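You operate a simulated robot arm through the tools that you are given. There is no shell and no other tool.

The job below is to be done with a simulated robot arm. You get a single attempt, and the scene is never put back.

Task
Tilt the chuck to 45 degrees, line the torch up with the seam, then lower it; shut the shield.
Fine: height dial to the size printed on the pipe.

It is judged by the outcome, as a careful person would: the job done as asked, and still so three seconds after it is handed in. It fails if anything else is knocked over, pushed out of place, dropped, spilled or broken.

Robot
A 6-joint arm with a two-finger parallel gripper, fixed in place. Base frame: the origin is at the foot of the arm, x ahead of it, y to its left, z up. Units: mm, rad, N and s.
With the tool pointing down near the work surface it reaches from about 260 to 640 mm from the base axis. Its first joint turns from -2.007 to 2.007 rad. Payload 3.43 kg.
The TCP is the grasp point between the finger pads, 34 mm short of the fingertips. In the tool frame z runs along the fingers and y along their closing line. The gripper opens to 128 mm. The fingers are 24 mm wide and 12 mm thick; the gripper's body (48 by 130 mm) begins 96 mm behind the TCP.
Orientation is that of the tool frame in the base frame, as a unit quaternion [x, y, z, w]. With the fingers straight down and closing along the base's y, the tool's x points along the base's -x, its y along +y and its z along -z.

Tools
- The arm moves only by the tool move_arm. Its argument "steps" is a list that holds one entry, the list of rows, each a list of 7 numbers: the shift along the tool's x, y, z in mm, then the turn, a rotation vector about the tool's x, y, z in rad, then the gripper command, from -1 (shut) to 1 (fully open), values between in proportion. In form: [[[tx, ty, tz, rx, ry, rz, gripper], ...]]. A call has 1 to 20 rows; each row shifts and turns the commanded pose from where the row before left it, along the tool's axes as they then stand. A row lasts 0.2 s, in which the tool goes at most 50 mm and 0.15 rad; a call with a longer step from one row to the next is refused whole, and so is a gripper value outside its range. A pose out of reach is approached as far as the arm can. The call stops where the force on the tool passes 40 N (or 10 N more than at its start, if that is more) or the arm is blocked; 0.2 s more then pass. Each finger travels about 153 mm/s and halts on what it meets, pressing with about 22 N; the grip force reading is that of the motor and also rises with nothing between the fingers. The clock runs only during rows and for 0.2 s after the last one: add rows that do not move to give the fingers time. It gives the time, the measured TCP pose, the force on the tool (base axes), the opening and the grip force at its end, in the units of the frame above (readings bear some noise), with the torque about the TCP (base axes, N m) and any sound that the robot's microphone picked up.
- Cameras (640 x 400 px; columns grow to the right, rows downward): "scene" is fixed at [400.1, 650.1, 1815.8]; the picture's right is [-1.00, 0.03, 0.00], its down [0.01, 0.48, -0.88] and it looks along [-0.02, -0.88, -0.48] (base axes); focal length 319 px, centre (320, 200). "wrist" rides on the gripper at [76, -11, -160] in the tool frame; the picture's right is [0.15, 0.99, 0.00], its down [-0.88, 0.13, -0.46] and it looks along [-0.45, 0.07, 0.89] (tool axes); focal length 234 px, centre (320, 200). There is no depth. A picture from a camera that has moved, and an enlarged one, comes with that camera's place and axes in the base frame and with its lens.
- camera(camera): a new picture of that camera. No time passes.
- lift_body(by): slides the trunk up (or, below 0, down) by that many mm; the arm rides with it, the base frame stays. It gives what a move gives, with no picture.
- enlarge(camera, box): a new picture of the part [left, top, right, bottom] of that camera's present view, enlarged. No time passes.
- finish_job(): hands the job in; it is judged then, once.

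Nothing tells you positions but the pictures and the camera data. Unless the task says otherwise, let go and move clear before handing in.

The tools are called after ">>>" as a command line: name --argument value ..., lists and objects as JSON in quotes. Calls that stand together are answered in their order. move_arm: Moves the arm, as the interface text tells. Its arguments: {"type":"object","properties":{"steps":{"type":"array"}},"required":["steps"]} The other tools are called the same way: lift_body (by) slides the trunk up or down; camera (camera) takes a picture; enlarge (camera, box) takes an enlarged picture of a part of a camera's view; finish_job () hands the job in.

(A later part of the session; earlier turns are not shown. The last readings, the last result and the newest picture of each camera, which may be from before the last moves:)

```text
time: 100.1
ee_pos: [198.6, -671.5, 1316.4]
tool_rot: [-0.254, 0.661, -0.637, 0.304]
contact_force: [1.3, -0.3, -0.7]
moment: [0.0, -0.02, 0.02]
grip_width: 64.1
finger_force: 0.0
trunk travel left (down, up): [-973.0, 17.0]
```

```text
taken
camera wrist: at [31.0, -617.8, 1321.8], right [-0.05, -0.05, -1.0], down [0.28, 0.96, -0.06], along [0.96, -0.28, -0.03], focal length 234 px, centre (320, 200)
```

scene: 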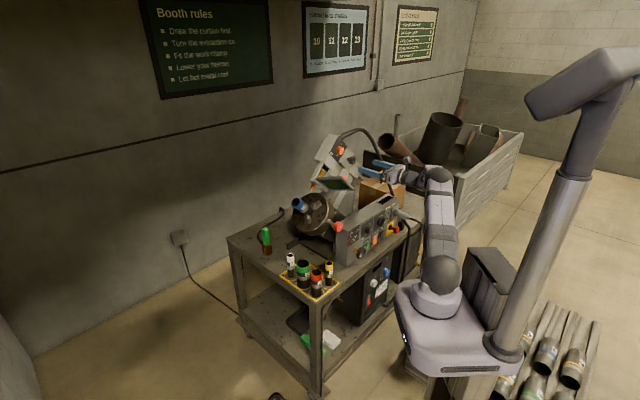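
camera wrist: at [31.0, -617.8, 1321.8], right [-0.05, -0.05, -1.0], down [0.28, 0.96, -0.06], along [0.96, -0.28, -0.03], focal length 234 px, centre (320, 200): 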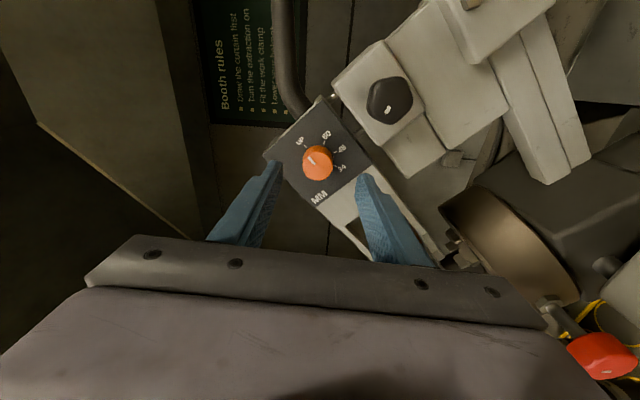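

The wrist rolls fully with no limit. I'll roll back, centre on the dial, and advance.

>>> move_arm --steps '[[[0, 0, 0, 0, 0, -0.15, 0], [0, 0, 0, 0, 0, -0.15, 0], [0, 0, 0, 0, 0, -0.15, 0], [0, 0, 0, 0, 0, -0.15, 0], [0, 0, 0, 0, 0, -0.15, 0], [0, 0, 0, 0, 0, -0.15, 0], [0, 0, 0, 0, 0, -0.15, 0], [0, 0, 0, 0, 0, -0.15, 0], [0, 0, 0, 0, 0, -0.15, 0], [0, 0, 0, 0, 0, -0.15, 0], [0, 0, 0, 0, 0, -0.15, 0], [0, -2.5, 15, 0, 0, 0, 0], [0, 0, 15, 0, 0, 0, 0], [0, 0, 10, 0, 0, 0, 0], [0, 0, 0, 0, 0, 0, 0]]]'

>>> camera --camera "wrist"

>>> enlarge --camera "wrist" --box '[240, 110, 400, 230]'

>>> enlarge --camera "scene" --box '[320, 130, 380, 180]'

```text
time: 103.3
ee_pos: [231.5, -695.8, 1315.4]
tool_rot: [0.657, -0.261, 0.657, 0.262]
contact_force: [0.9, 0.2, -0.3]
moment: [-0.01, -0.02, 0.0]
grip_width: 64.2
finger_force: 0.1
trunk travel left (down, up): [-973.0, 17.0]
```

```text
taken
camera wrist: at [122.7, -578.1, 1391.3], right [-0.68, -0.72, 0.15], down [-0.42, 0.22, -0.88], along [0.6, -0.66, -0.45], focal length 234 px, centre (320, 200)
```

wrist: 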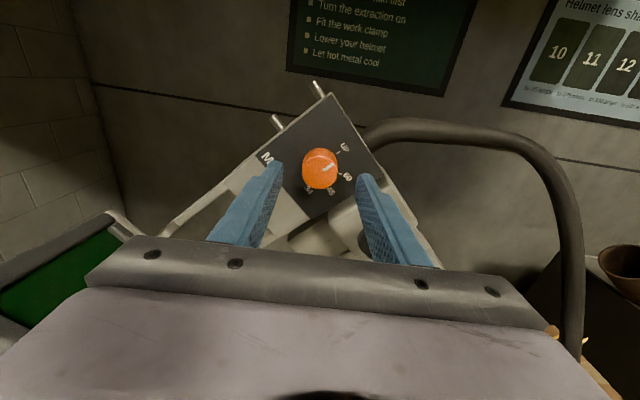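

```text
3.33 times, centred on (320, 170) of wrist
camera zoom: at [122.7, -578.1, 1391.3], right [-0.68, -0.72, 0.15], down [-0.42, 0.22, -0.88], along [0.6, -0.66, -0.45], focal length 781 px, centre (320, 300)
```

zoom: 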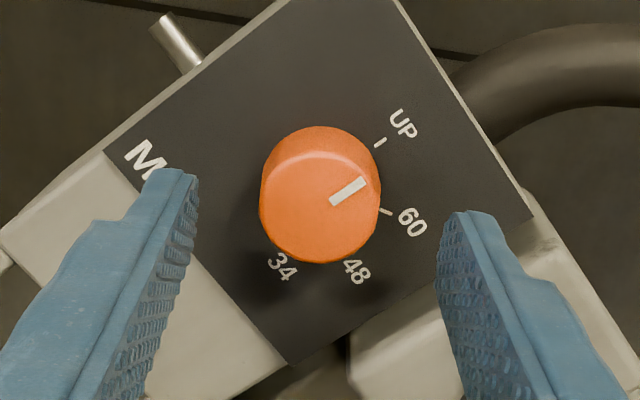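

```text
8.00 times, centred on (350, 155) of scene
camera zoom: at [400.1, 650.1, 1815.8], right [-1.0, 0.03, 0.0], down [0.01, 0.48, -0.88], along [-0.02, -0.88, -0.48], focal length 2550 px, centre (80, 560)
```

zoom: 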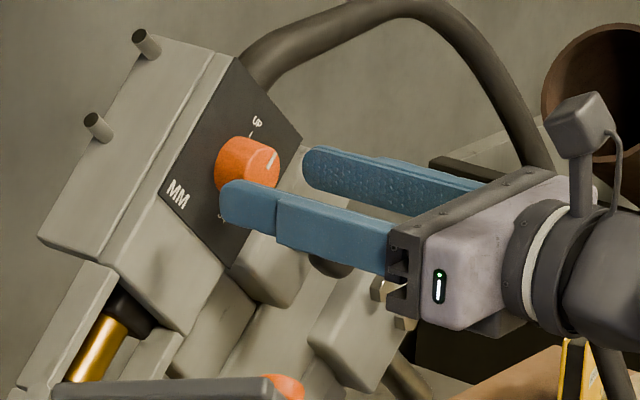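

>>> move_arm --steps '[[[-1.5, 0, 12, 0, 0, 0, 0], [0, 0, 12, 0, 0, 0, 0], [0, 0, 9, 0, 0, 0, 0], [0, 0, 0, 0, 0, 0, 0]]]'

>>> enlarge --camera "wrist" --box '[240, 110, 400, 230]'

>>> enlarge --camera "scene" --box '[320, 130, 380, 180]'

```text
time: 104.3
ee_pos: [247.4, -714.0, 1314.7]
tool_rot: [0.657, -0.263, 0.656, 0.262]
contact_force: [-21.8, 29.9, -10.8]
moment: [0.38, 0.0, -1.21]
grip_width: 59.9
finger_force: 0.1
trunk travel left (down, up): [-973.0, 17.0]
```

```text
3.33 times, centred on (320, 170) of wrist
camera zoom: at [140.1, -596.1, 1391.4], right [-0.68, -0.72, 0.15], down [-0.42, 0.22, -0.88], along [0.6, -0.66, -0.45], focal length 781 px, centre (320, 300)
```

zoom: 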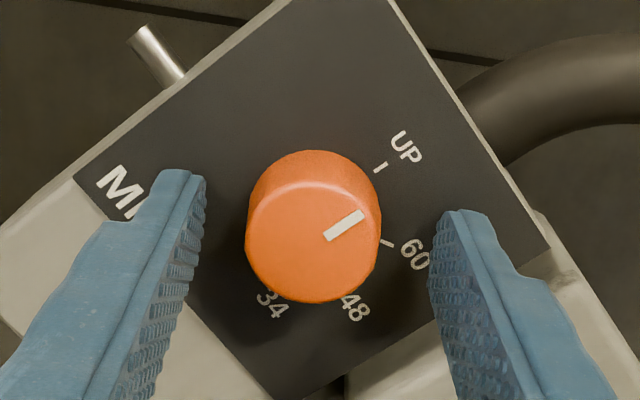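

```text
8.00 times, centred on (350, 155) of scene
camera zoom: at [400.1, 650.1, 1815.8], right [-1.0, 0.03, 0.0], down [0.01, 0.48, -0.88], along [-0.02, -0.88, -0.48], focal length 2550 px, centre (80, 560)
```

zoom: 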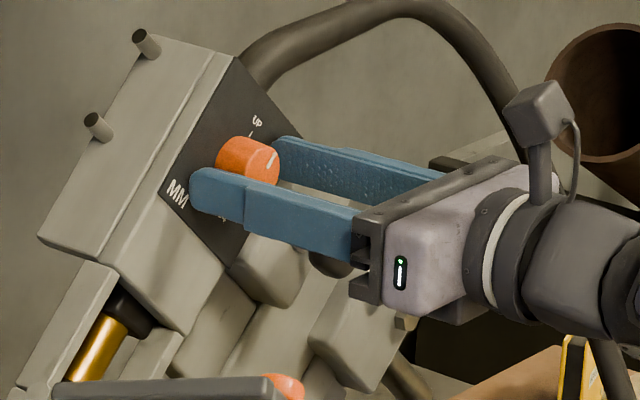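

The fingertips touched the plate. I'll back off a few mm before gripping.

>>> move_arm --steps '[[[0, 0, -6, 0, 0, 0, 0], [0, 0, 0, 0, 0, 0, 0]]]'

>>> enlarge --camera "wrist" --box '[240, 110, 400, 230]'

>>> enlarge --camera "scene" --box '[290, 180, 330, 220]'

```text
time: 104.9
ee_pos: [248.3, -713.3, 1316.3]
tool_rot: [0.658, -0.261, 0.656, 0.262]
contact_force: [-11.4, 18.3, -11.1]
moment: [0.62, -0.07, -0.71]
grip_width: 61.7
finger_force: 0.1
trunk travel left (down, up): [-973.0, 17.0]
```

```text
3.33 times, centred on (320, 170) of wrist
camera zoom: at [140.1, -595.6, 1391.5], right [-0.68, -0.72, 0.15], down [-0.42, 0.22, -0.88], along [0.6, -0.66, -0.45], focal length 781 px, centre (320, 300)
```

zoom: 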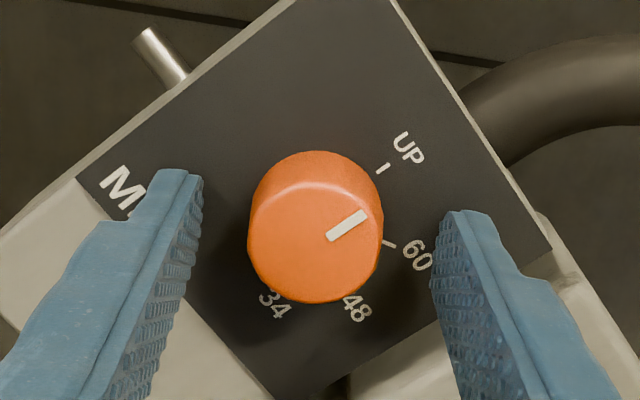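

```text
10.00 times, centred on (310, 200) of scene
camera zoom: at [400.1, 650.1, 1815.8], right [-1.0, 0.03, 0.0], down [0.01, 0.48, -0.88], along [-0.02, -0.88, -0.48], focal length 3187 px, centre (420, 200)
```

zoom: 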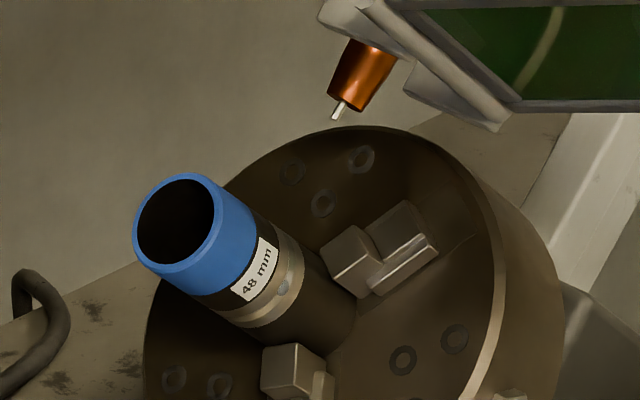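

Still light contact on the fingertips, so I'm backing off another 6 mm.

>>> move_arm --steps '[[[0, 0, -5, 0, 0, 0, 0], [0, 0, 0, 0, 0, 0, 0]]]'

>>> enlarge --camera "wrist" --box '[240, 110, 400, 230]'

```text
time: 105.5
ee_pos: [247.3, -710.7, 1318.1]
tool_rot: [0.657, -0.259, 0.658, 0.262]
contact_force: [0.5, 0.3, 0.2]
moment: [0.02, 0.05, 0.01]
grip_width: 64.0
finger_force: 0.0
trunk travel left (down, up): [-973.0, 17.0]
```

```text
3.33 times, centred on (320, 170) of wrist
camera zoom: at [138.9, -593.8, 1393.2], right [-0.68, -0.72, 0.15], down [-0.42, 0.21, -0.88], along [0.6, -0.66, -0.45], focal length 781 px, centre (320, 300)
```

zoom: 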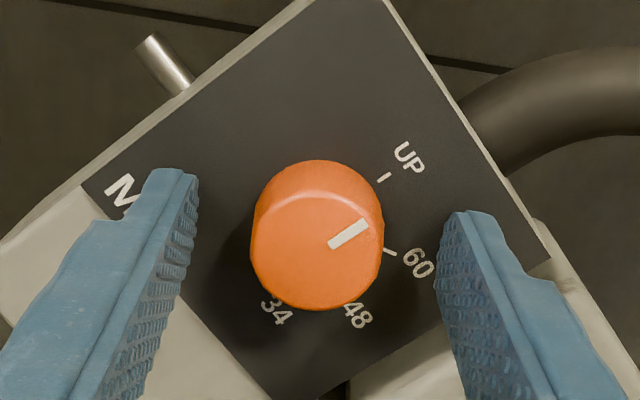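

>>> move_arm --steps '[[[2, 0, 0, 0, 0, 0, -0.2], [0, 0, 0, 0, 0, 0, -1], [0, 0, 0, 0, 0, 0, -1], [0, 0, 0, 0, 0, 0, -1]]]'

>>> enlarge --camera "wrist" --box '[240, 110, 400, 230]'

```text
time: 106.5
ee_pos: [247.8, -710.5, 1318.0]
tool_rot: [0.657, -0.26, 0.657, 0.263]
contact_force: [0.6, -1.0, 2.7]
moment: [-0.17, -0.2, 0.17]
grip_width: 33.2
finger_force: 44.8
trunk travel left (down, up): [-973.0, 17.0]
```

```text
3.33 times, centred on (320, 170) of wrist
camera zoom: at [139.2, -593.6, 1394.5], right [-0.68, -0.72, 0.15], down [-0.42, 0.22, -0.88], along [0.6, -0.66, -0.45], focal length 781 px, centre (320, 300)
```

zoom: 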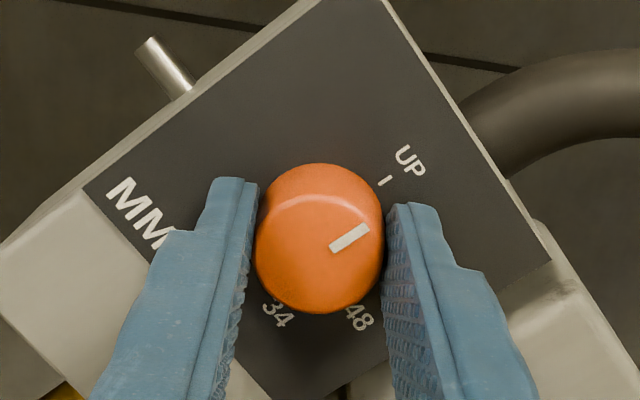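

Gripped. I'll turn clockwise 1.0 rad and check.

>>> move_arm --steps '[[[0, 0, 0, 0, 0, 0.1, -1], [0, 0, 0, 0, 0, 0.1, -1], [0, 0, 0, 0, 0, 0.1, -1], [0, 0, 0, 0, 0, 0.1, -1], [0, 0, 0, 0, 0, 0.1, -1], [0, 0, 0, 0, 0, 0.1, -1], [0, 0, 0, 0, 0, 0.1, -1], [0, 0, 0, 0, 0, 0.1, -1], [0, 0, 0, 0, 0, 0.1, -1], [0, 0, 0, 0, 0, 0.1, -1], [0, 0, 0, 0, 0, 0, -1]]]'

>>> enlarge --camera "wrist" --box '[240, 110, 400, 230]'

>>> enlarge --camera "scene" --box '[290, 160, 350, 220]'

```text
time: 108.9
ee_pos: [246.9, -710.8, 1318.3]
tool_rot: [0.452, -0.544, 0.702, -0.085]
contact_force: [4.4, -4.0, 8.5]
moment: [-0.33, -0.37, -0.3]
grip_width: 33.4
finger_force: 45.2
trunk travel left (down, up): [-973.0, 17.0]
```

```text
3.33 times, centred on (320, 170) of wrist
camera zoom: at [91.2, -644.3, 1368.6], right [-0.45, -0.48, -0.75], down [0.13, 0.8, -0.59], along [0.88, -0.36, -0.3], focal length 781 px, centre (320, 300)
```

zoom: 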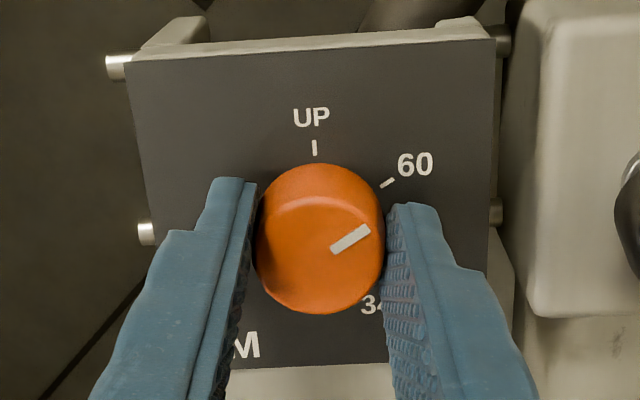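

```text
6.67 times, centred on (320, 190) of scene
camera zoom: at [400.1, 650.1, 1815.8], right [-1.0, 0.03, 0.0], down [0.01, 0.48, -0.88], along [-0.02, -0.88, -0.48], focal length 2125 px, centre (320, 267)
```

zoom: 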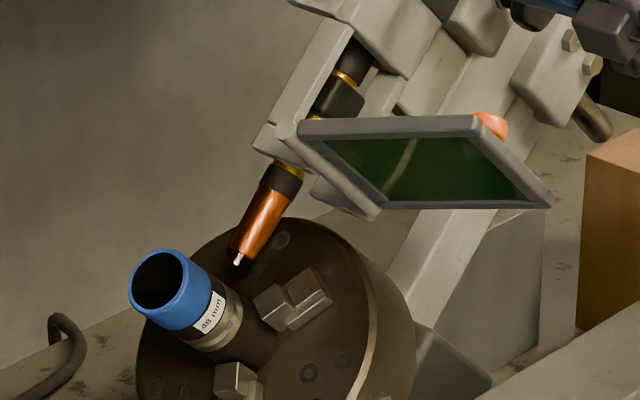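

The dial follows and the torch is lowering. I'll continue 0.8 rad towards 48.

>>> move_arm --steps '[[[0, 0, 0, 0, 0, 0.1, -1], [0, 0, 0, 0, 0, 0.1, -1], [0, 0, 0, 0, 0, 0.1, -1], [0, 0, 0, 0, 0, 0.1, -1], [0, 0, 0, 0, 0, 0.1, -1], [0, 0, 0, 0, 0, 0.1, -1], [0, 0, 0, 0, 0, 0.1, -1], [0, 0, 0, 0, 0, 0.1, -1], [0, 0, 0, 0, 0, 0, -1]]]'

>>> camera --camera "wrist"

>>> enlarge --camera "wrist" --box '[240, 110, 400, 230]'

>>> enlarge --camera "scene" --box '[290, 160, 350, 220]'

```text
time: 110.9
ee_pos: [246.5, -710.8, 1317.3]
tool_rot: [-0.204, 0.677, -0.613, 0.352]
contact_force: [1.6, -3.3, 8.0]
moment: [-0.24, -0.27, 0.3]
grip_width: 33.1
finger_force: 45.3
trunk travel left (down, up): [-973.0, 17.0]
```

```text
taken
camera wrist: at [78.2, -657.6, 1311.7], right [0.06, 0.06, -1.0], down [0.28, 0.96, 0.07], along [0.96, -0.28, 0.04], focal length 234 px, centre (320, 200)
```

wrist: 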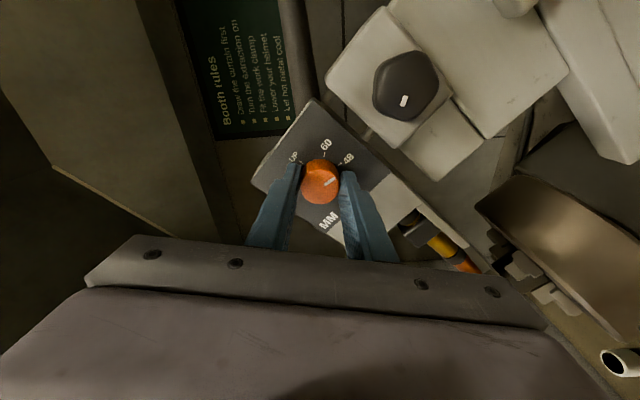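

```text
3.33 times, centred on (320, 170) of wrist
camera zoom: at [78.2, -657.6, 1311.7], right [0.06, 0.06, -1.0], down [0.28, 0.96, 0.07], along [0.96, -0.28, 0.04], focal length 781 px, centre (320, 300)
```

zoom: 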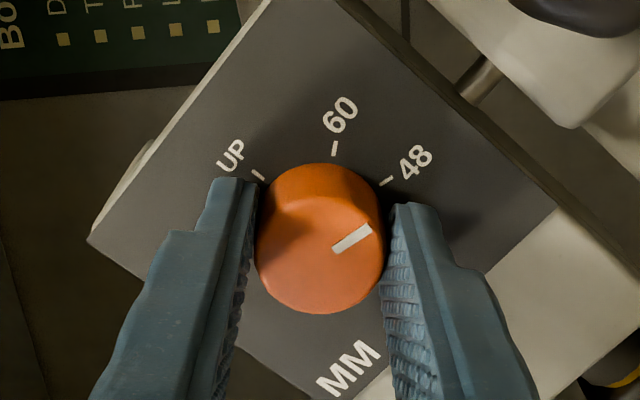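

```text
6.67 times, centred on (320, 190) of scene
camera zoom: at [400.1, 650.1, 1815.8], right [-1.0, 0.03, 0.0], down [0.01, 0.48, -0.88], along [-0.02, -0.88, -0.48], focal length 2125 px, centre (320, 267)
```

zoom: 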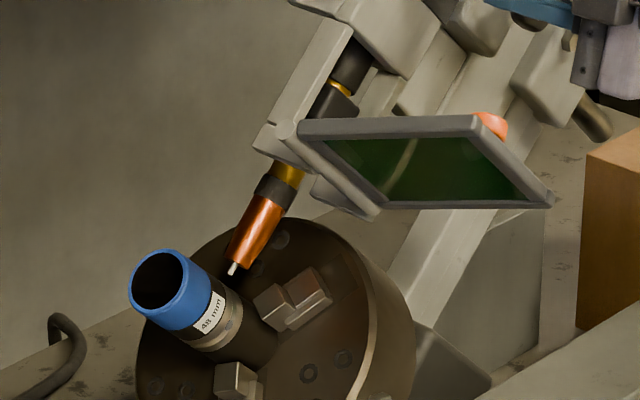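

>>> enlarge --camera "wrist" --box '[290, 145, 350, 195]'

```text
8.00 times, centred on (320, 170) of wrist
camera zoom: at [78.2, -657.6, 1311.7], right [0.06, 0.06, -1.0], down [0.28, 0.96, 0.07], along [0.96, -0.28, 0.04], focal length 1873 px, centre (320, 440)
```

zoom: 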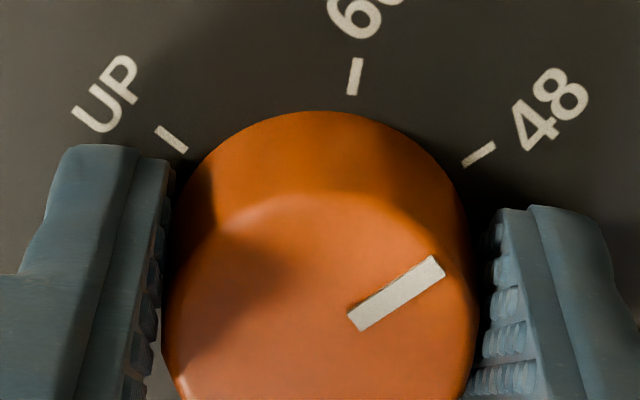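

The pointer is about 2° short of the 48 tick, so I'll nudge 0.033 rad and then release.

>>> move_arm --steps '[[[0, 0, 0, 0, 0, 0.035, -1], [0, 0, 0, 0, 0, 0, -1], [0, 0, 0, 0, 0, 0, -0.6], [0, 0, 0, 0, 0, 0, -0.25], [0, 0, 0, 0, 0, 0, -0.25], [0, 0, -15, 0, 0, 0, -0.25], [0, 0, -20, 0, 0, 0, -0.25], [0, 0, -25, 0, 0, 0, 0], [0, 0, -25, 0, 0, 0, 0.3]]]'

>>> enlarge --camera "wrist" --box '[250, 110, 370, 210]'

>>> enlarge --camera "scene" --box '[320, 130, 380, 180]'

```text
time: 112.9
ee_pos: [185.5, -652.5, 1318.0]
tool_rot: [-0.193, 0.681, -0.607, 0.362]
contact_force: [-0.1, 0.3, -0.4]
moment: [0.01, 0.03, 0.01]
grip_width: 83.0
finger_force: 0.1
trunk travel left (down, up): [-973.0, 17.0]
```

```text
4.00 times, centred on (310, 160) of wrist
camera zoom: at [16.6, -598.7, 1308.4], right [0.08, 0.08, -0.99], down [0.28, 0.96, 0.1], along [0.96, -0.28, 0.05], focal length 937 px, centre (360, 360)
```

zoom: 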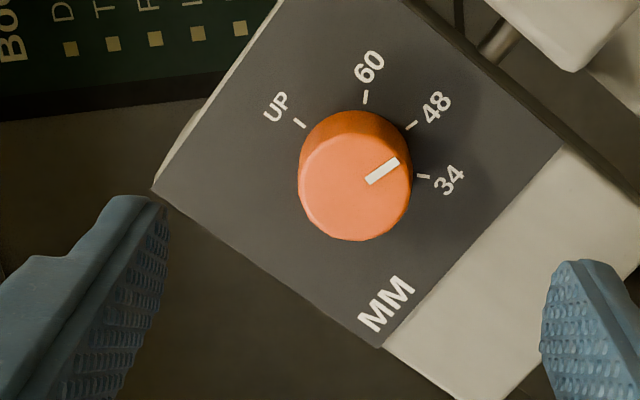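

```text
8.00 times, centred on (350, 155) of scene
camera zoom: at [400.1, 650.1, 1815.8], right [-1.0, 0.03, 0.0], down [0.01, 0.48, -0.88], along [-0.02, -0.88, -0.48], focal length 2550 px, centre (80, 560)
```

zoom: 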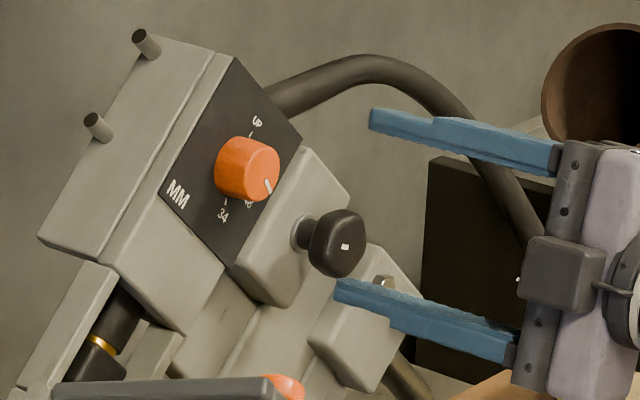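

The dial is on 48. I'll roll back and return to the measuring view to verify the tip against the seam.

>>> move_arm --steps '[[[0, 0, -20, 0, 0, -0.15, 0.3], [0, 0, -20, 0, 0, -0.15, 0.3], [0, 0, 0, 0, 0, -0.15, 0.3], [0, 0, 0, 0, 0, -0.15, 0.3], [0, 0, 0, 0, 0, -0.15, 0.3], [0, 0, 0, 0, 0, -0.15, 0.3], [0, 0, 0, 0, 0, -0.15, 0.3], [0, 0, 0, 0, 0, -0.15, 0.3], [0, 0, 0, 0, 0, -0.15, 0.3], [0, 0, 0, 0, 0, -0.15, 0.3], [0, 0, 0, 0, 0, -0.15, 0.3], [0, 0, 0, 0, 0, -0.15, 0.3], [0, 0, 0, 0, 0, -0.035, 0.3], [0, -30, -15, 0, 0, 0, 0.3], [0, -40, -20, 0, 0, 0, 0.3], [0, -40, -20, 0, 0, 0, 0.3], [0, -40, -9, 0, 0, 0, 0.3], [0, -40, 0, 0, 0, 0, 0.3], [0, -32, 0, 0, 0, 0, 0.3], [0, 0, 0, 0, 0, 0, 0.3]]]'

>>> move_arm --steps '[[[0, 0, 0, 0, 0.15, 0, 0.3], [0, 0, 0, 0, 0.15, 0, 0.3], [0, 0, 0, 0, 0.15, 0, 0.3], [0, 0, 0, 0, 0, 0, 0.3]]]'

>>> lift_body --by -200

>>> camera --camera "wrist"

>>> enlarge --camera "wrist" --box '[288, 160, 388, 222]'

```text
time: 117.1
ee_pos: [260.1, -422.3, 1320.0]
tool_rot: [0.658, -0.262, 0.656, 0.262]
contact_force: [-0.2, -0.3, -0.7]
moment: [-0.02, -0.01, 0.02]
grip_width: 83.3
finger_force: 0.0
trunk travel left (down, up): [-973.0, 17.0]
```

```text
time: 118.1
ee_pos: [260.9, -419.6, 1317.8]
tool_rot: [0.494, -0.196, 0.787, 0.314]
contact_force: [0.8, -0.6, -0.4]
moment: [0.01, 0.0, 0.0]
grip_width: 83.2
finger_force: 0.0
trunk travel left (down, up): [-973.0, 17.0]
```

```text
time: 120.2
ee_pos: [260.3, -420.2, 1115.7]
tool_rot: [0.495, -0.196, 0.786, 0.313]
contact_force: [-0.9, -0.1, -0.4]
moment: [0.02, -0.01, -0.02]
grip_width: 82.9
finger_force: 0.0
trunk travel left (down, up): [-773.0, 217.0]
```

```text
taken
camera wrist: at [140.2, -291.5, 1116.7], right [-0.73, -0.68, 0.13], down [-0.11, -0.08, -0.99], along [0.68, -0.73, -0.02], focal length 234 px, centre (320, 200)
```

wrist: 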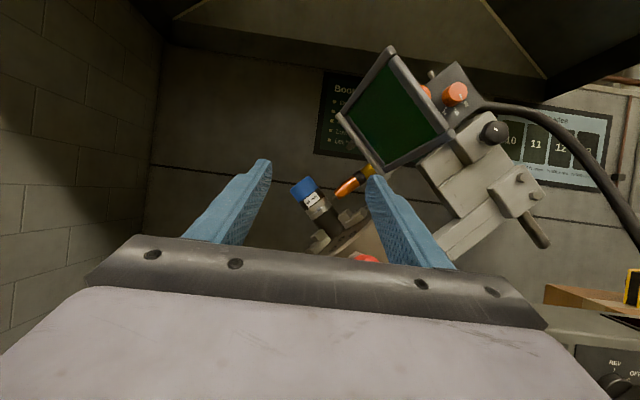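

```text
6.40 times, centred on (338, 191) of wrist
camera zoom: at [140.2, -291.5, 1116.7], right [-0.73, -0.68, 0.13], down [-0.11, -0.08, -0.99], along [0.68, -0.73, -0.02], focal length 1499 px, centre (205, 258)
```

zoom: 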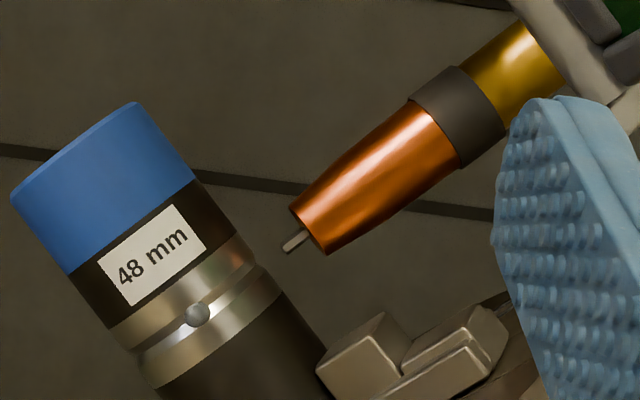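

>>> enlarge --camera "wrist" --box '[305, 185, 345, 220]'

>>> enlarge --camera "scene" --box '[290, 180, 330, 220]'

>>> enlarge --camera "wrist" --box '[320, 40, 480, 180]'

```text
11.43 times, centred on (325, 202) of wrist
camera zoom: at [140.2, -291.5, 1116.7], right [-0.73, -0.68, 0.13], down [-0.11, -0.08, -0.99], along [0.68, -0.73, -0.02], focal length 2676 px, centre (263, 171)
```

zoom: 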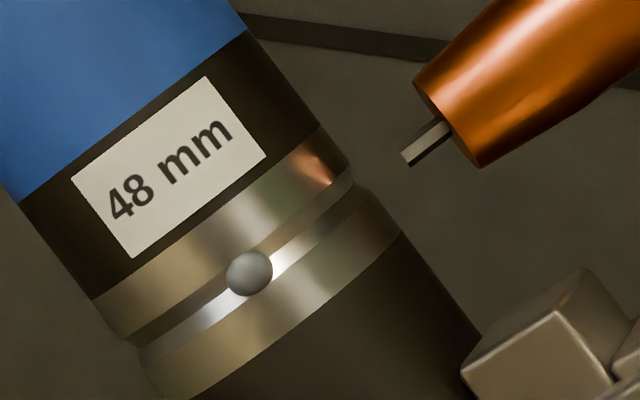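

```text
10.00 times, centred on (310, 200) of scene
camera zoom: at [400.1, 650.1, 1815.8], right [-1.0, 0.03, 0.0], down [0.01, 0.48, -0.88], along [-0.02, -0.88, -0.48], focal length 3187 px, centre (420, 200)
```

zoom: 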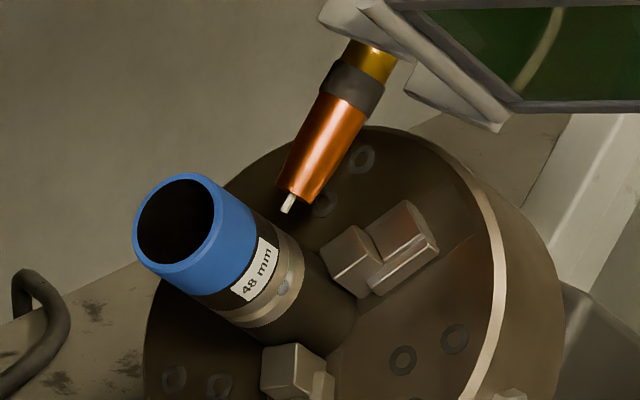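

```text
2.86 times, centred on (400, 110) of wrist
camera zoom: at [140.2, -291.5, 1116.7], right [-0.73, -0.68, 0.13], down [-0.11, -0.08, -0.99], along [0.68, -0.73, -0.02], focal length 669 px, centre (91, 457)
```

zoom: 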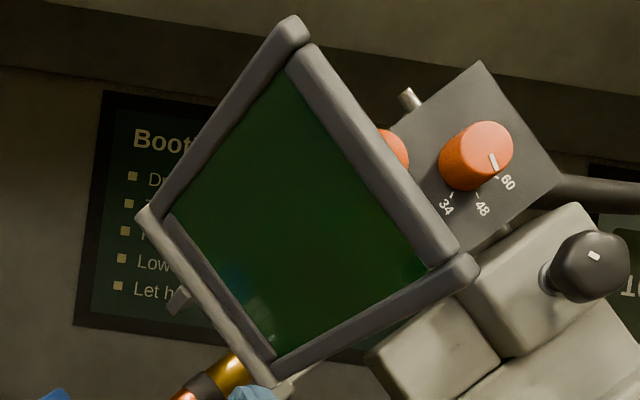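

The torch is lowered to about 8–9 mm off the pipe surface. By the wrist view the tip is 1–1.5 mm past the seam towards the chuck, so I'll do a small counter-clockwise trim of the slide knob.

>>> move_arm --steps '[[[0, 0, 0, 0, -0.15, 0, 0.3], [0, 0, 0, 0, -0.15, 0, 0.3], [0, 0, 0, 0, -0.15, 0, 0.3], [0, 0, 0, 0, 0, 0, 0.3]]]'

>>> lift_body --by 140

>>> move_arm --steps '[[[0, 40, 0, 0, 0, 0, 0.3], [0, 40, 0, 0, 0, 0, 0.3], [0, 40, 0, 0, 0, 0, 0.3], [0, 40, 9, 0, 0, 0, 0.3], [0, 40, 20, 0, 0, 0, 0.3], [0, 40, 20, 0, 0, 0, 0.3], [0, 40, 20, 0, 0, 0, 0.2], [0, 8, 20, 0, 0, 0, 0], [0, 0, 15, 0, 0, -0.075, 0], [0, 0, 15, 0, 0, -0.075, 0], [0, 0, 0, 0, 0, 0, 0]]]'

>>> enlarge --camera "wrist" --box '[240, 110, 400, 230]'

```text
time: 121.2
ee_pos: [262.2, -420.4, 1116.6]
tool_rot: [0.659, -0.262, 0.655, 0.261]
contact_force: [0.1, 0.9, -0.7]
moment: [0.03, -0.01, 0.0]
grip_width: 83.0
finger_force: 0.0
trunk travel left (down, up): [-773.0, 217.0]
```

```text
time: 122.9
ee_pos: [261.7, -419.6, 1258.3]
tool_rot: [0.658, -0.261, 0.656, 0.261]
contact_force: [0.5, -1.0, 0.6]
moment: [0.0, -0.03, -0.02]
grip_width: 83.3
finger_force: 0.0
trunk travel left (down, up): [-913.0, 77.0]
```

```text
time: 125.3
ee_pos: [152.6, -712.3, 1255.2]
tool_rot: [0.675, -0.211, 0.635, 0.31]
contact_force: [1.0, 0.2, 0.5]
moment: [-0.01, 0.02, 0.02]
grip_width: 64.0
finger_force: 0.2
trunk travel left (down, up): [-913.0, 77.0]
```

```text
3.33 times, centred on (320, 170) of wrist
camera zoom: at [51.9, -587.7, 1328.7], right [-0.66, -0.69, 0.29], down [-0.51, 0.12, -0.85], along [0.55, -0.71, -0.44], focal length 781 px, centre (320, 300)
```

zoom: 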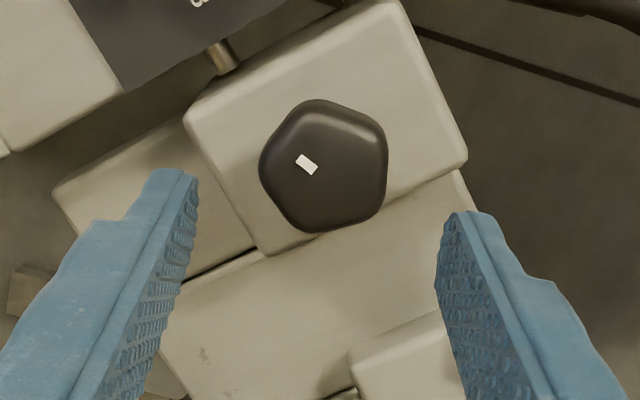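

>>> move_arm --steps '[[[1, 1.6, 20, 0, 0, 0, 0], [0, 0, 20, 0, 0, 0, 0], [0, 0, 20, 0, 0, 0, 0], [0, 0, 5.5, 0, 0, 0, 0], [0, 0, 0, 0, 0, 0, 0]]]'

>>> enlarge --camera "wrist" --box '[240, 120, 400, 240]'

```text
time: 126.5
ee_pos: [198.3, -757.7, 1256.2]
tool_rot: [0.675, -0.211, 0.635, 0.31]
contact_force: [0.4, -0.3, -0.5]
moment: [0.0, -0.04, -0.04]
grip_width: 64.0
finger_force: 0.0
trunk travel left (down, up): [-913.0, 77.0]
```

```text
3.33 times, centred on (320, 180) of wrist
camera zoom: at [97.9, -631.9, 1331.0], right [-0.66, -0.7, 0.29], down [-0.51, 0.12, -0.85], along [0.55, -0.71, -0.44], focal length 781 px, centre (320, 267)
```

zoom: 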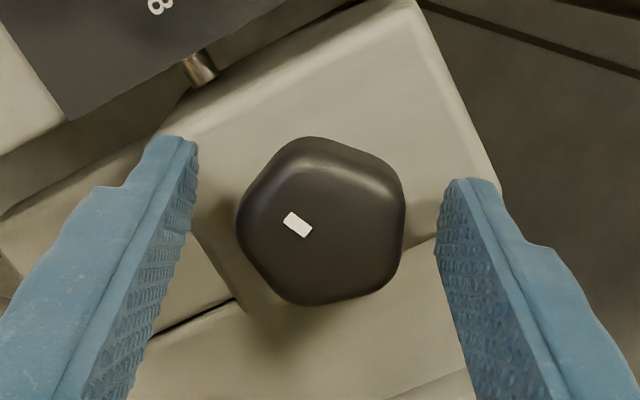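

>>> move_arm --steps '[[[0, 0, 0, 0, 0, 0, -0.2], [0, 0, 0, 0, 0, 0, -1], [0, 0, 0, 0, 0, 0, -1], [0, 0, 0, 0, 0, 0, -1], [0, 0, 0, 0, 0, -0.08, -1], [0, 0, 0, 0, 0, -0.08, -1], [0, 0, 0, 0, 0, -0.09, -1], [0, 0, 0, 0, 0, 0, -1]]]'

>>> enlarge --camera "wrist" --box '[240, 120, 400, 240]'

>>> enlarge --camera "scene" --box '[290, 180, 330, 220]'

```text
time: 128.3
ee_pos: [197.7, -758.3, 1257.7]
tool_rot: [0.697, -0.125, 0.591, 0.386]
contact_force: [0.0, 4.5, -6.6]
moment: [0.35, 0.35, -0.93]
grip_width: 39.9
finger_force: 45.2
trunk travel left (down, up): [-913.0, 77.0]
```

```text
3.33 times, centred on (320, 180) of wrist
camera zoom: at [109.2, -619.6, 1323.7], right [-0.58, -0.62, 0.52], down [-0.65, -0.02, -0.76], along [0.48, -0.78, -0.39], focal length 781 px, centre (320, 267)
```

zoom: 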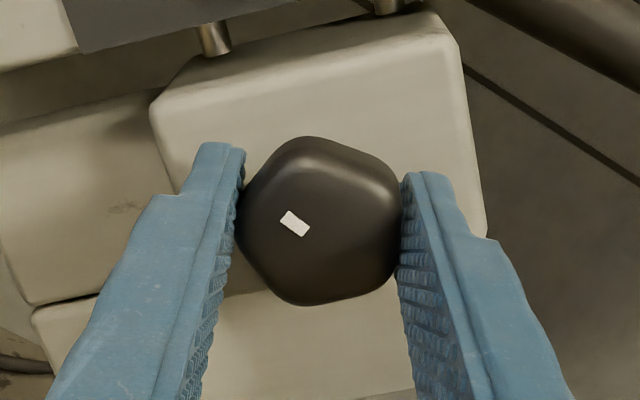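

```text
10.00 times, centred on (310, 200) of scene
camera zoom: at [400.1, 650.1, 1815.8], right [-1.0, 0.03, 0.0], down [0.01, 0.48, -0.88], along [-0.02, -0.88, -0.48], focal length 3187 px, centre (420, 200)
```

zoom: 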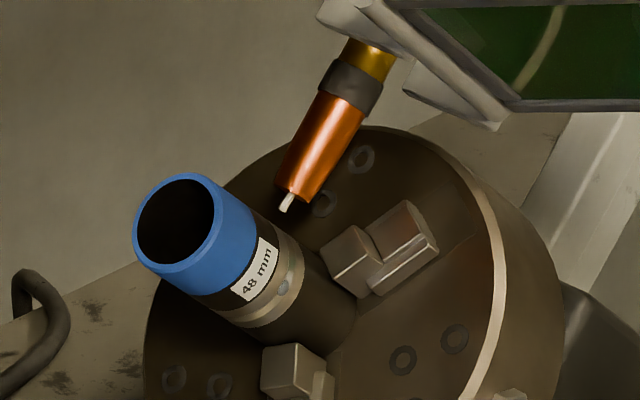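

Trimmed. I'll release, back out, and go to the measuring view again.

>>> move_arm --steps '[[[0, 0, 0, 0, 0, 0, -0.22], [0, 0, 0, 0, 0, 0, -0.22], [0, 0, -20, 0, 0, 0, -0.22], [0, 0, -30, 0, 0, 0, -0.22], [0, 0, -30, 0, 0, 0.13, 0.3], [0, 0, -30, 0, 0, 0.13, 0.3], [0, 0, -20, 0, 0, 0.14, 0.3], [0, -20, -20, 0, 0, 0, 0.3], [0, -45, -20, 0, 0, 0, 0.3], [0, -45, -20, 0, 0, 0, 0.3], [0, -45, 0, 0, 0, 0, 0.3], [0, -45, 0, 0, 0, 0, 0.3], [0, -45, 0, 0, 0, 0, 0.3], [0, -46, 0, 0, 0, 0, 0.3], [0, 0, 0, 0, 0.15, 0, 0.3], [0, 0, 0, 0, 0.15, 0, 0.3], [0, 0, 0, 0, 0.15, 0, 0.3], [0, 0, 0, 0, 0, 0, 0.3]]]'

>>> lift_body --by -140

>>> enlarge --camera "wrist" --box '[305, 185, 345, 220]'

>>> camera --camera "wrist"

>>> enlarge --camera "scene" --box '[340, 220, 370, 250]'

```text
time: 132.1
ee_pos: [257.3, -414.8, 1259.2]
tool_rot: [0.494, -0.195, 0.787, 0.314]
contact_force: [1.0, 0.5, 0.2]
moment: [0.01, 0.0, -0.01]
grip_width: 83.3
finger_force: 0.2
trunk travel left (down, up): [-913.0, 77.0]
```

```text
time: 133.8
ee_pos: [258.7, -414.7, 1118.9]
tool_rot: [0.494, -0.197, 0.787, 0.313]
contact_force: [0.0, -0.5, -0.6]
moment: [-0.02, -0.01, 0.0]
grip_width: 83.2
finger_force: 0.1
trunk travel left (down, up): [-773.0, 217.0]
```

```text
11.43 times, centred on (325, 202) of wrist
camera zoom: at [136.8, -286.4, 1118.2], right [-0.73, -0.68, 0.13], down [-0.11, -0.08, -0.99], along [0.68, -0.73, -0.02], focal length 2676 px, centre (263, 171)
```

zoom: 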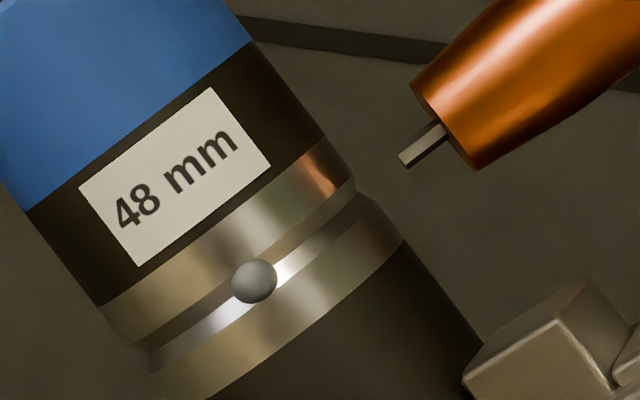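

```text
taken
camera wrist: at [136.8, -286.4, 1118.2], right [-0.73, -0.68, 0.13], down [-0.11, -0.08, -0.99], along [0.68, -0.73, -0.02], focal length 234 px, centre (320, 200)
```

wrist: 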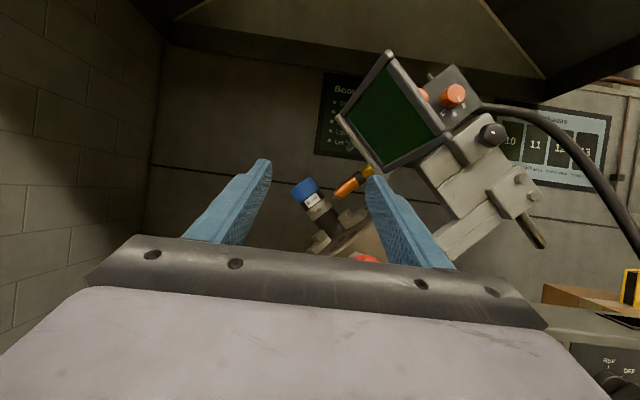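

```text
13.33 times, centred on (355, 235) of scene
camera zoom: at [400.1, 650.1, 1815.8], right [-1.0, 0.03, 0.0], down [0.01, 0.48, -0.88], along [-0.02, -0.88, -0.48], focal length 4250 px, centre (-147, -267)
```

zoom: 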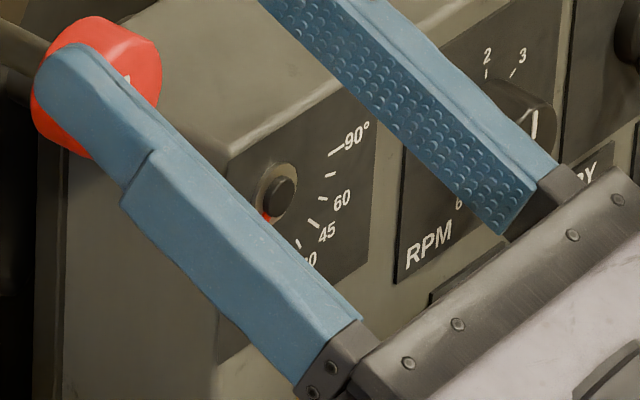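

The tip is within about 0.5 mm of the seam, so alignment is done. Next is the shield: its hinge is at n≈-682 (back edge), it's raised about 20° above "horizontal", and it needs to swing down to hang in front of the torch. I'll set the gripper parallel to it (roll 45°), straddling the orange handle from above.

>>> move_arm --steps '[[[0, 0, 0, 0, -0.15, 0, 0.3], [0, 0, 0, 0, -0.15, 0, 0.3], [0, 0, 0, 0, -0.15, 0, 0.3], [0, 0, 0, 0, 0, 0.131, 0.4], [0, 0, 0, 0, 0, 0.131, 0.4], [0, 0, 0, 0, 0, 0.131, 0.4], [0, 0, 0, 0, 0, 0.131, 0.4], [0, 0, 0, 0, 0, 0.131, 0.4], [0, 0, 0, 0, 0, 0.131, 0.4], [0, 0, 0, 0, 0, 0, 0.4]]]'

>>> lift_body --by 100

>>> move_arm --steps '[[[34, 15, 0, 0, 0, 0, 0.4], [34, 15, 0, 0, 0, 0, 0.4], [34, 15, 0, 0, 0, 0, 0.4], [32, 14, 0, 0, 0, 0, 0.4], [0, 0, 0, 0, 0, 0, 0.4]]]'

>>> camera --camera "wrist"

>>> camera --camera "scene"

>>> enlarge --camera "scene" --box '[290, 130, 410, 220]'

```text
time: 136.0
ee_pos: [257.6, -415.2, 1119.8]
tool_rot: [0.507, -0.493, 0.707, -0.011]
contact_force: [-0.3, -0.7, 0.1]
moment: [0.02, 0.02, 0.01]
grip_width: 89.8
finger_force: 0.0
trunk travel left (down, up): [-773.0, 217.0]
```

```text
time: 137.3
ee_pos: [256.8, -415.5, 1219.1]
tool_rot: [0.507, -0.493, 0.707, -0.01]
contact_force: [0.1, 0.4, -0.7]
moment: [-0.01, -0.01, -0.02]
grip_width: 89.5
finger_force: 0.1
trunk travel left (down, up): [-873.0, 117.0]
```

```text
time: 138.5
ee_pos: [163.5, -516.2, 1272.5]
tool_rot: [0.507, -0.494, 0.706, -0.009]
contact_force: [-1.2, -0.8, -0.2]
moment: [-0.01, -0.01, -0.03]
grip_width: 89.6
finger_force: 0.0
trunk travel left (down, up): [-873.0, 117.0]
```

```text
taken
camera wrist: at [16.4, -439.7, 1333.4], right [-0.55, -0.58, -0.6], down [0.03, 0.7, -0.71], along [0.83, -0.41, -0.37], focal length 234 px, centre (320, 200)
```

wrist: 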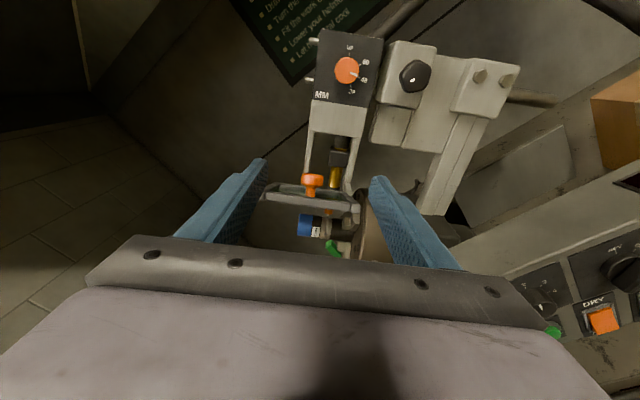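

```text
taken
```

scene: 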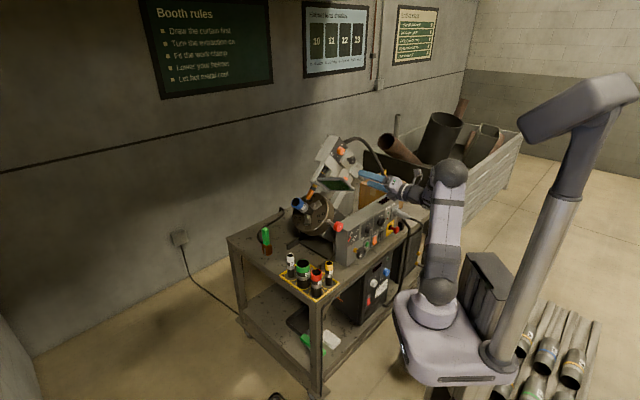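

```text
4.44 times, centred on (350, 175) of scene
camera zoom: at [400.1, 650.1, 1815.8], right [-1.0, 0.03, 0.0], down [0.01, 0.48, -0.88], along [-0.02, -0.88, -0.48], focal length 1417 px, centre (187, 311)
```

zoom: 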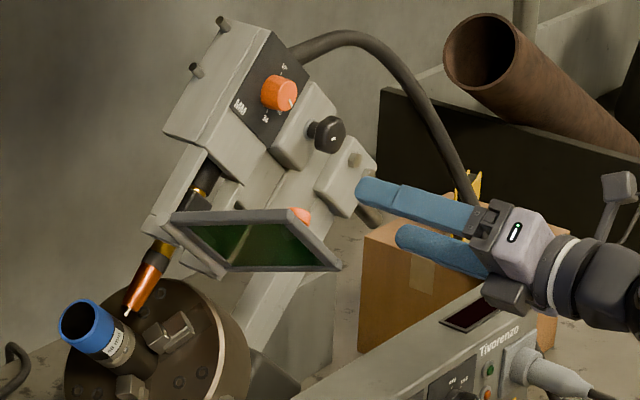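

The camera is aligned with the shield: the handle sits between the fingers and the plate lies just below. I'll advance above the plate with jaws at about 76 mm.

>>> move_arm --steps '[[[0, -2, 25, 0, 0, 0, 0.19], [0, 0, 25, 0, 0, 0, 0.19], [0, 0, 25, 0, 0, 0, 0.19], [0, 0, 15, 0, 0, 0, 0.19], [0, 0, 0, 0, 0, 0, 0.19]]]'

>>> camera --camera "wrist"

>>> enlarge --camera "scene" --box '[290, 130, 410, 220]'

```text
time: 139.7
ee_pos: [233.2, -575.0, 1269.0]
tool_rot: [0.507, -0.493, 0.707, -0.01]
contact_force: [0.1, 0.2, 1.1]
moment: [0.01, 0.0, 0.03]
grip_width: 76.1
finger_force: 0.0
trunk travel left (down, up): [-873.0, 117.0]
```

```text
taken
camera wrist: at [85.2, -498.6, 1331.3], right [-0.55, -0.58, -0.6], down [0.03, 0.7, -0.71], along [0.83, -0.41, -0.37], focal length 234 px, centre (320, 200)
```

wrist: 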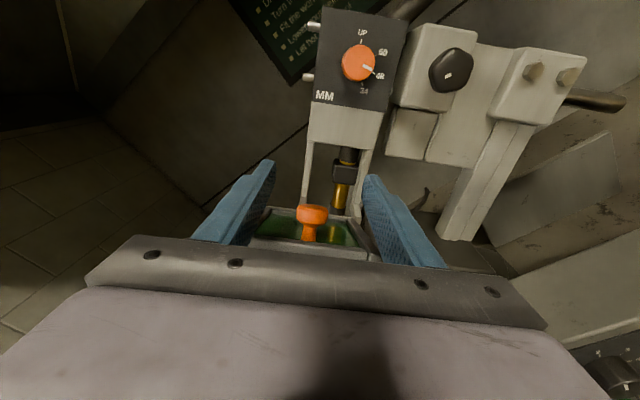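

```text
4.44 times, centred on (350, 175) of scene
camera zoom: at [400.1, 650.1, 1815.8], right [-1.0, 0.03, 0.0], down [0.01, 0.48, -0.88], along [-0.02, -0.88, -0.48], focal length 1417 px, centre (187, 311)
```

zoom: 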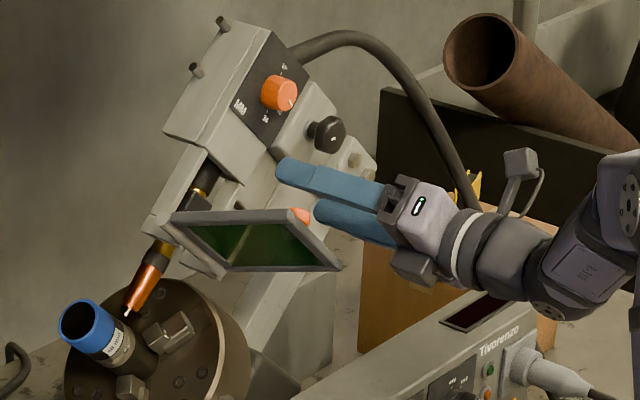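

The fingers straddle the handle above the plate. I'll press down towards the pipe (-x tool) in small steps.

>>> move_arm --steps '[[[-8, 0, 0, 0, 0, 0, 0.19], [-8, 0, 0, 0, 0, 0, 0.19], [-8, 0, 0, 0, 0, 0, 0.19], [-8, 0, 0, 0, 0, 0, 0.19], [-8, 0, 0, 0, 0, 0, 0.19], [-8, 0, 0, 0, 0, 0, 0.19], [-8, 0, 0, 0, 0, 0, 0.19], [0, 0, 0, 0, 0, 0, 0.19]]]'

>>> camera --camera "wrist"

>>> enlarge --camera "scene" --box '[290, 130, 410, 220]'

```text
time: 141.5
ee_pos: [258.1, -547.1, 1233.2]
tool_rot: [0.507, -0.493, 0.707, -0.011]
contact_force: [-0.9, 0.4, 1.7]
moment: [-0.04, 0.04, 0.01]
grip_width: 76.2
finger_force: 0.0
trunk travel left (down, up): [-873.0, 117.0]
```

```text
taken
camera wrist: at [110.8, -471.1, 1295.0], right [-0.55, -0.58, -0.6], down [0.03, 0.7, -0.71], along [0.83, -0.41, -0.37], focal length 234 px, centre (320, 200)
```

wrist: 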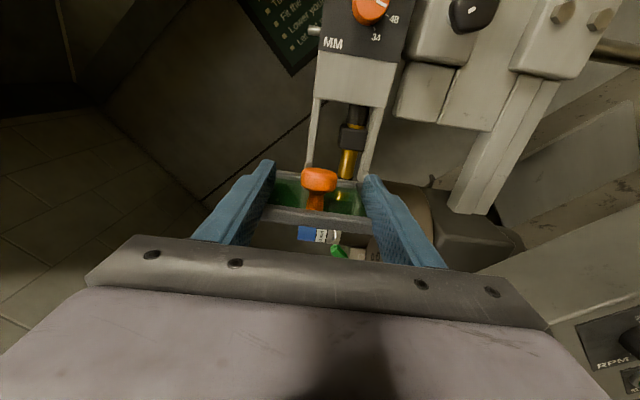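

```text
4.44 times, centred on (350, 175) of scene
camera zoom: at [400.1, 650.1, 1815.8], right [-1.0, 0.03, 0.0], down [0.01, 0.48, -0.88], along [-0.02, -0.88, -0.48], focal length 1417 px, centre (187, 311)
```

zoom: 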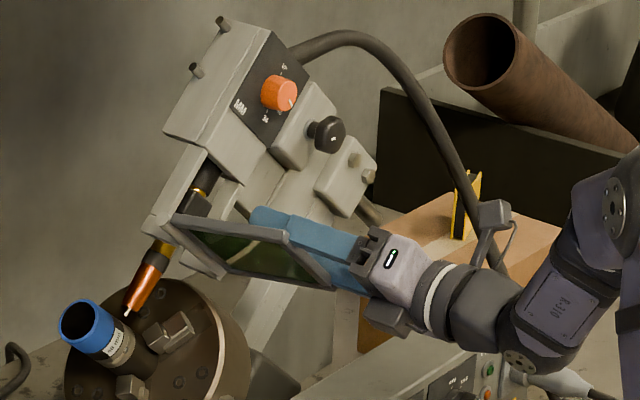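

The shield moves easily with almost no force. I'll continue along the arc.

>>> move_arm --steps '[[[-9, 0, 0, 0, 0, 0, 0.19], [-9, 0, 0, 0, 0, 0, 0.19], [-9, 0, 0, 0, 0, 0, 0.19], [-9, 0, 0, 0, 0, 0, 0.19], [-9, 0, 0, 0, 0, 0, 0.19], [-9, 0, 0, 0, 0, 0, 0.19], [-9, 0, 0, 0, 0, 0, 0.19], [-7, 0, 0, 0, 0, 0, 0.19], [0, 0, 0, 0, 0, 0, 0.19]]]'

>>> camera --camera "wrist"

>>> enlarge --camera "scene" --box '[280, 140, 400, 230]'

```text
time: 143.5
ee_pos: [290.6, -510.3, 1182.3]
tool_rot: [0.508, -0.494, 0.706, -0.01]
contact_force: [-0.2, 0.4, 0.2]
moment: [-0.03, 0.03, -0.02]
grip_width: 76.0
finger_force: 0.1
trunk travel left (down, up): [-873.0, 117.0]
```

```text
taken
camera wrist: at [142.9, -434.9, 1244.5], right [-0.55, -0.58, -0.6], down [0.03, 0.7, -0.71], along [0.83, -0.41, -0.37], focal length 234 px, centre (320, 200)
```

wrist: 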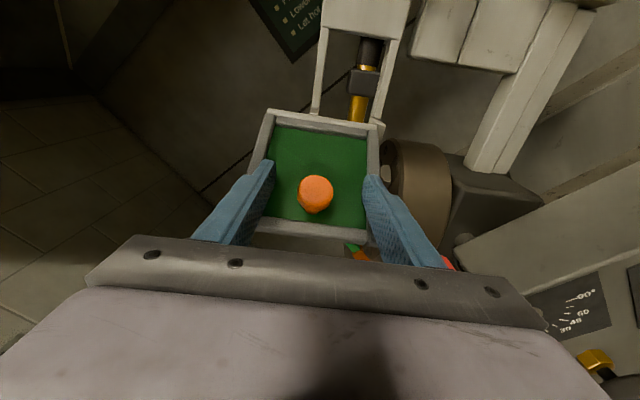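

```text
4.44 times, centred on (340, 185) of scene
camera zoom: at [400.1, 650.1, 1815.8], right [-1.0, 0.03, 0.0], down [0.01, 0.48, -0.88], along [-0.02, -0.88, -0.48], focal length 1417 px, centre (231, 267)
```

zoom: 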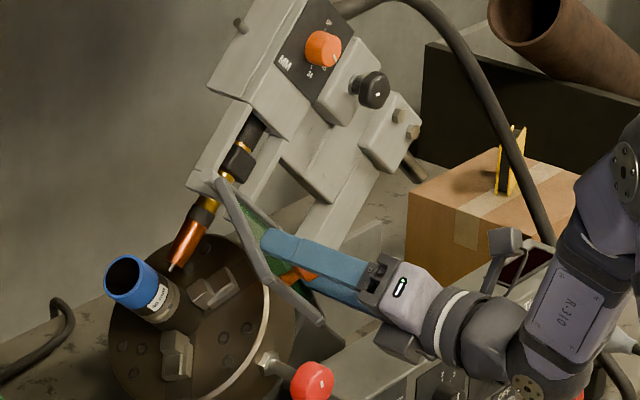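

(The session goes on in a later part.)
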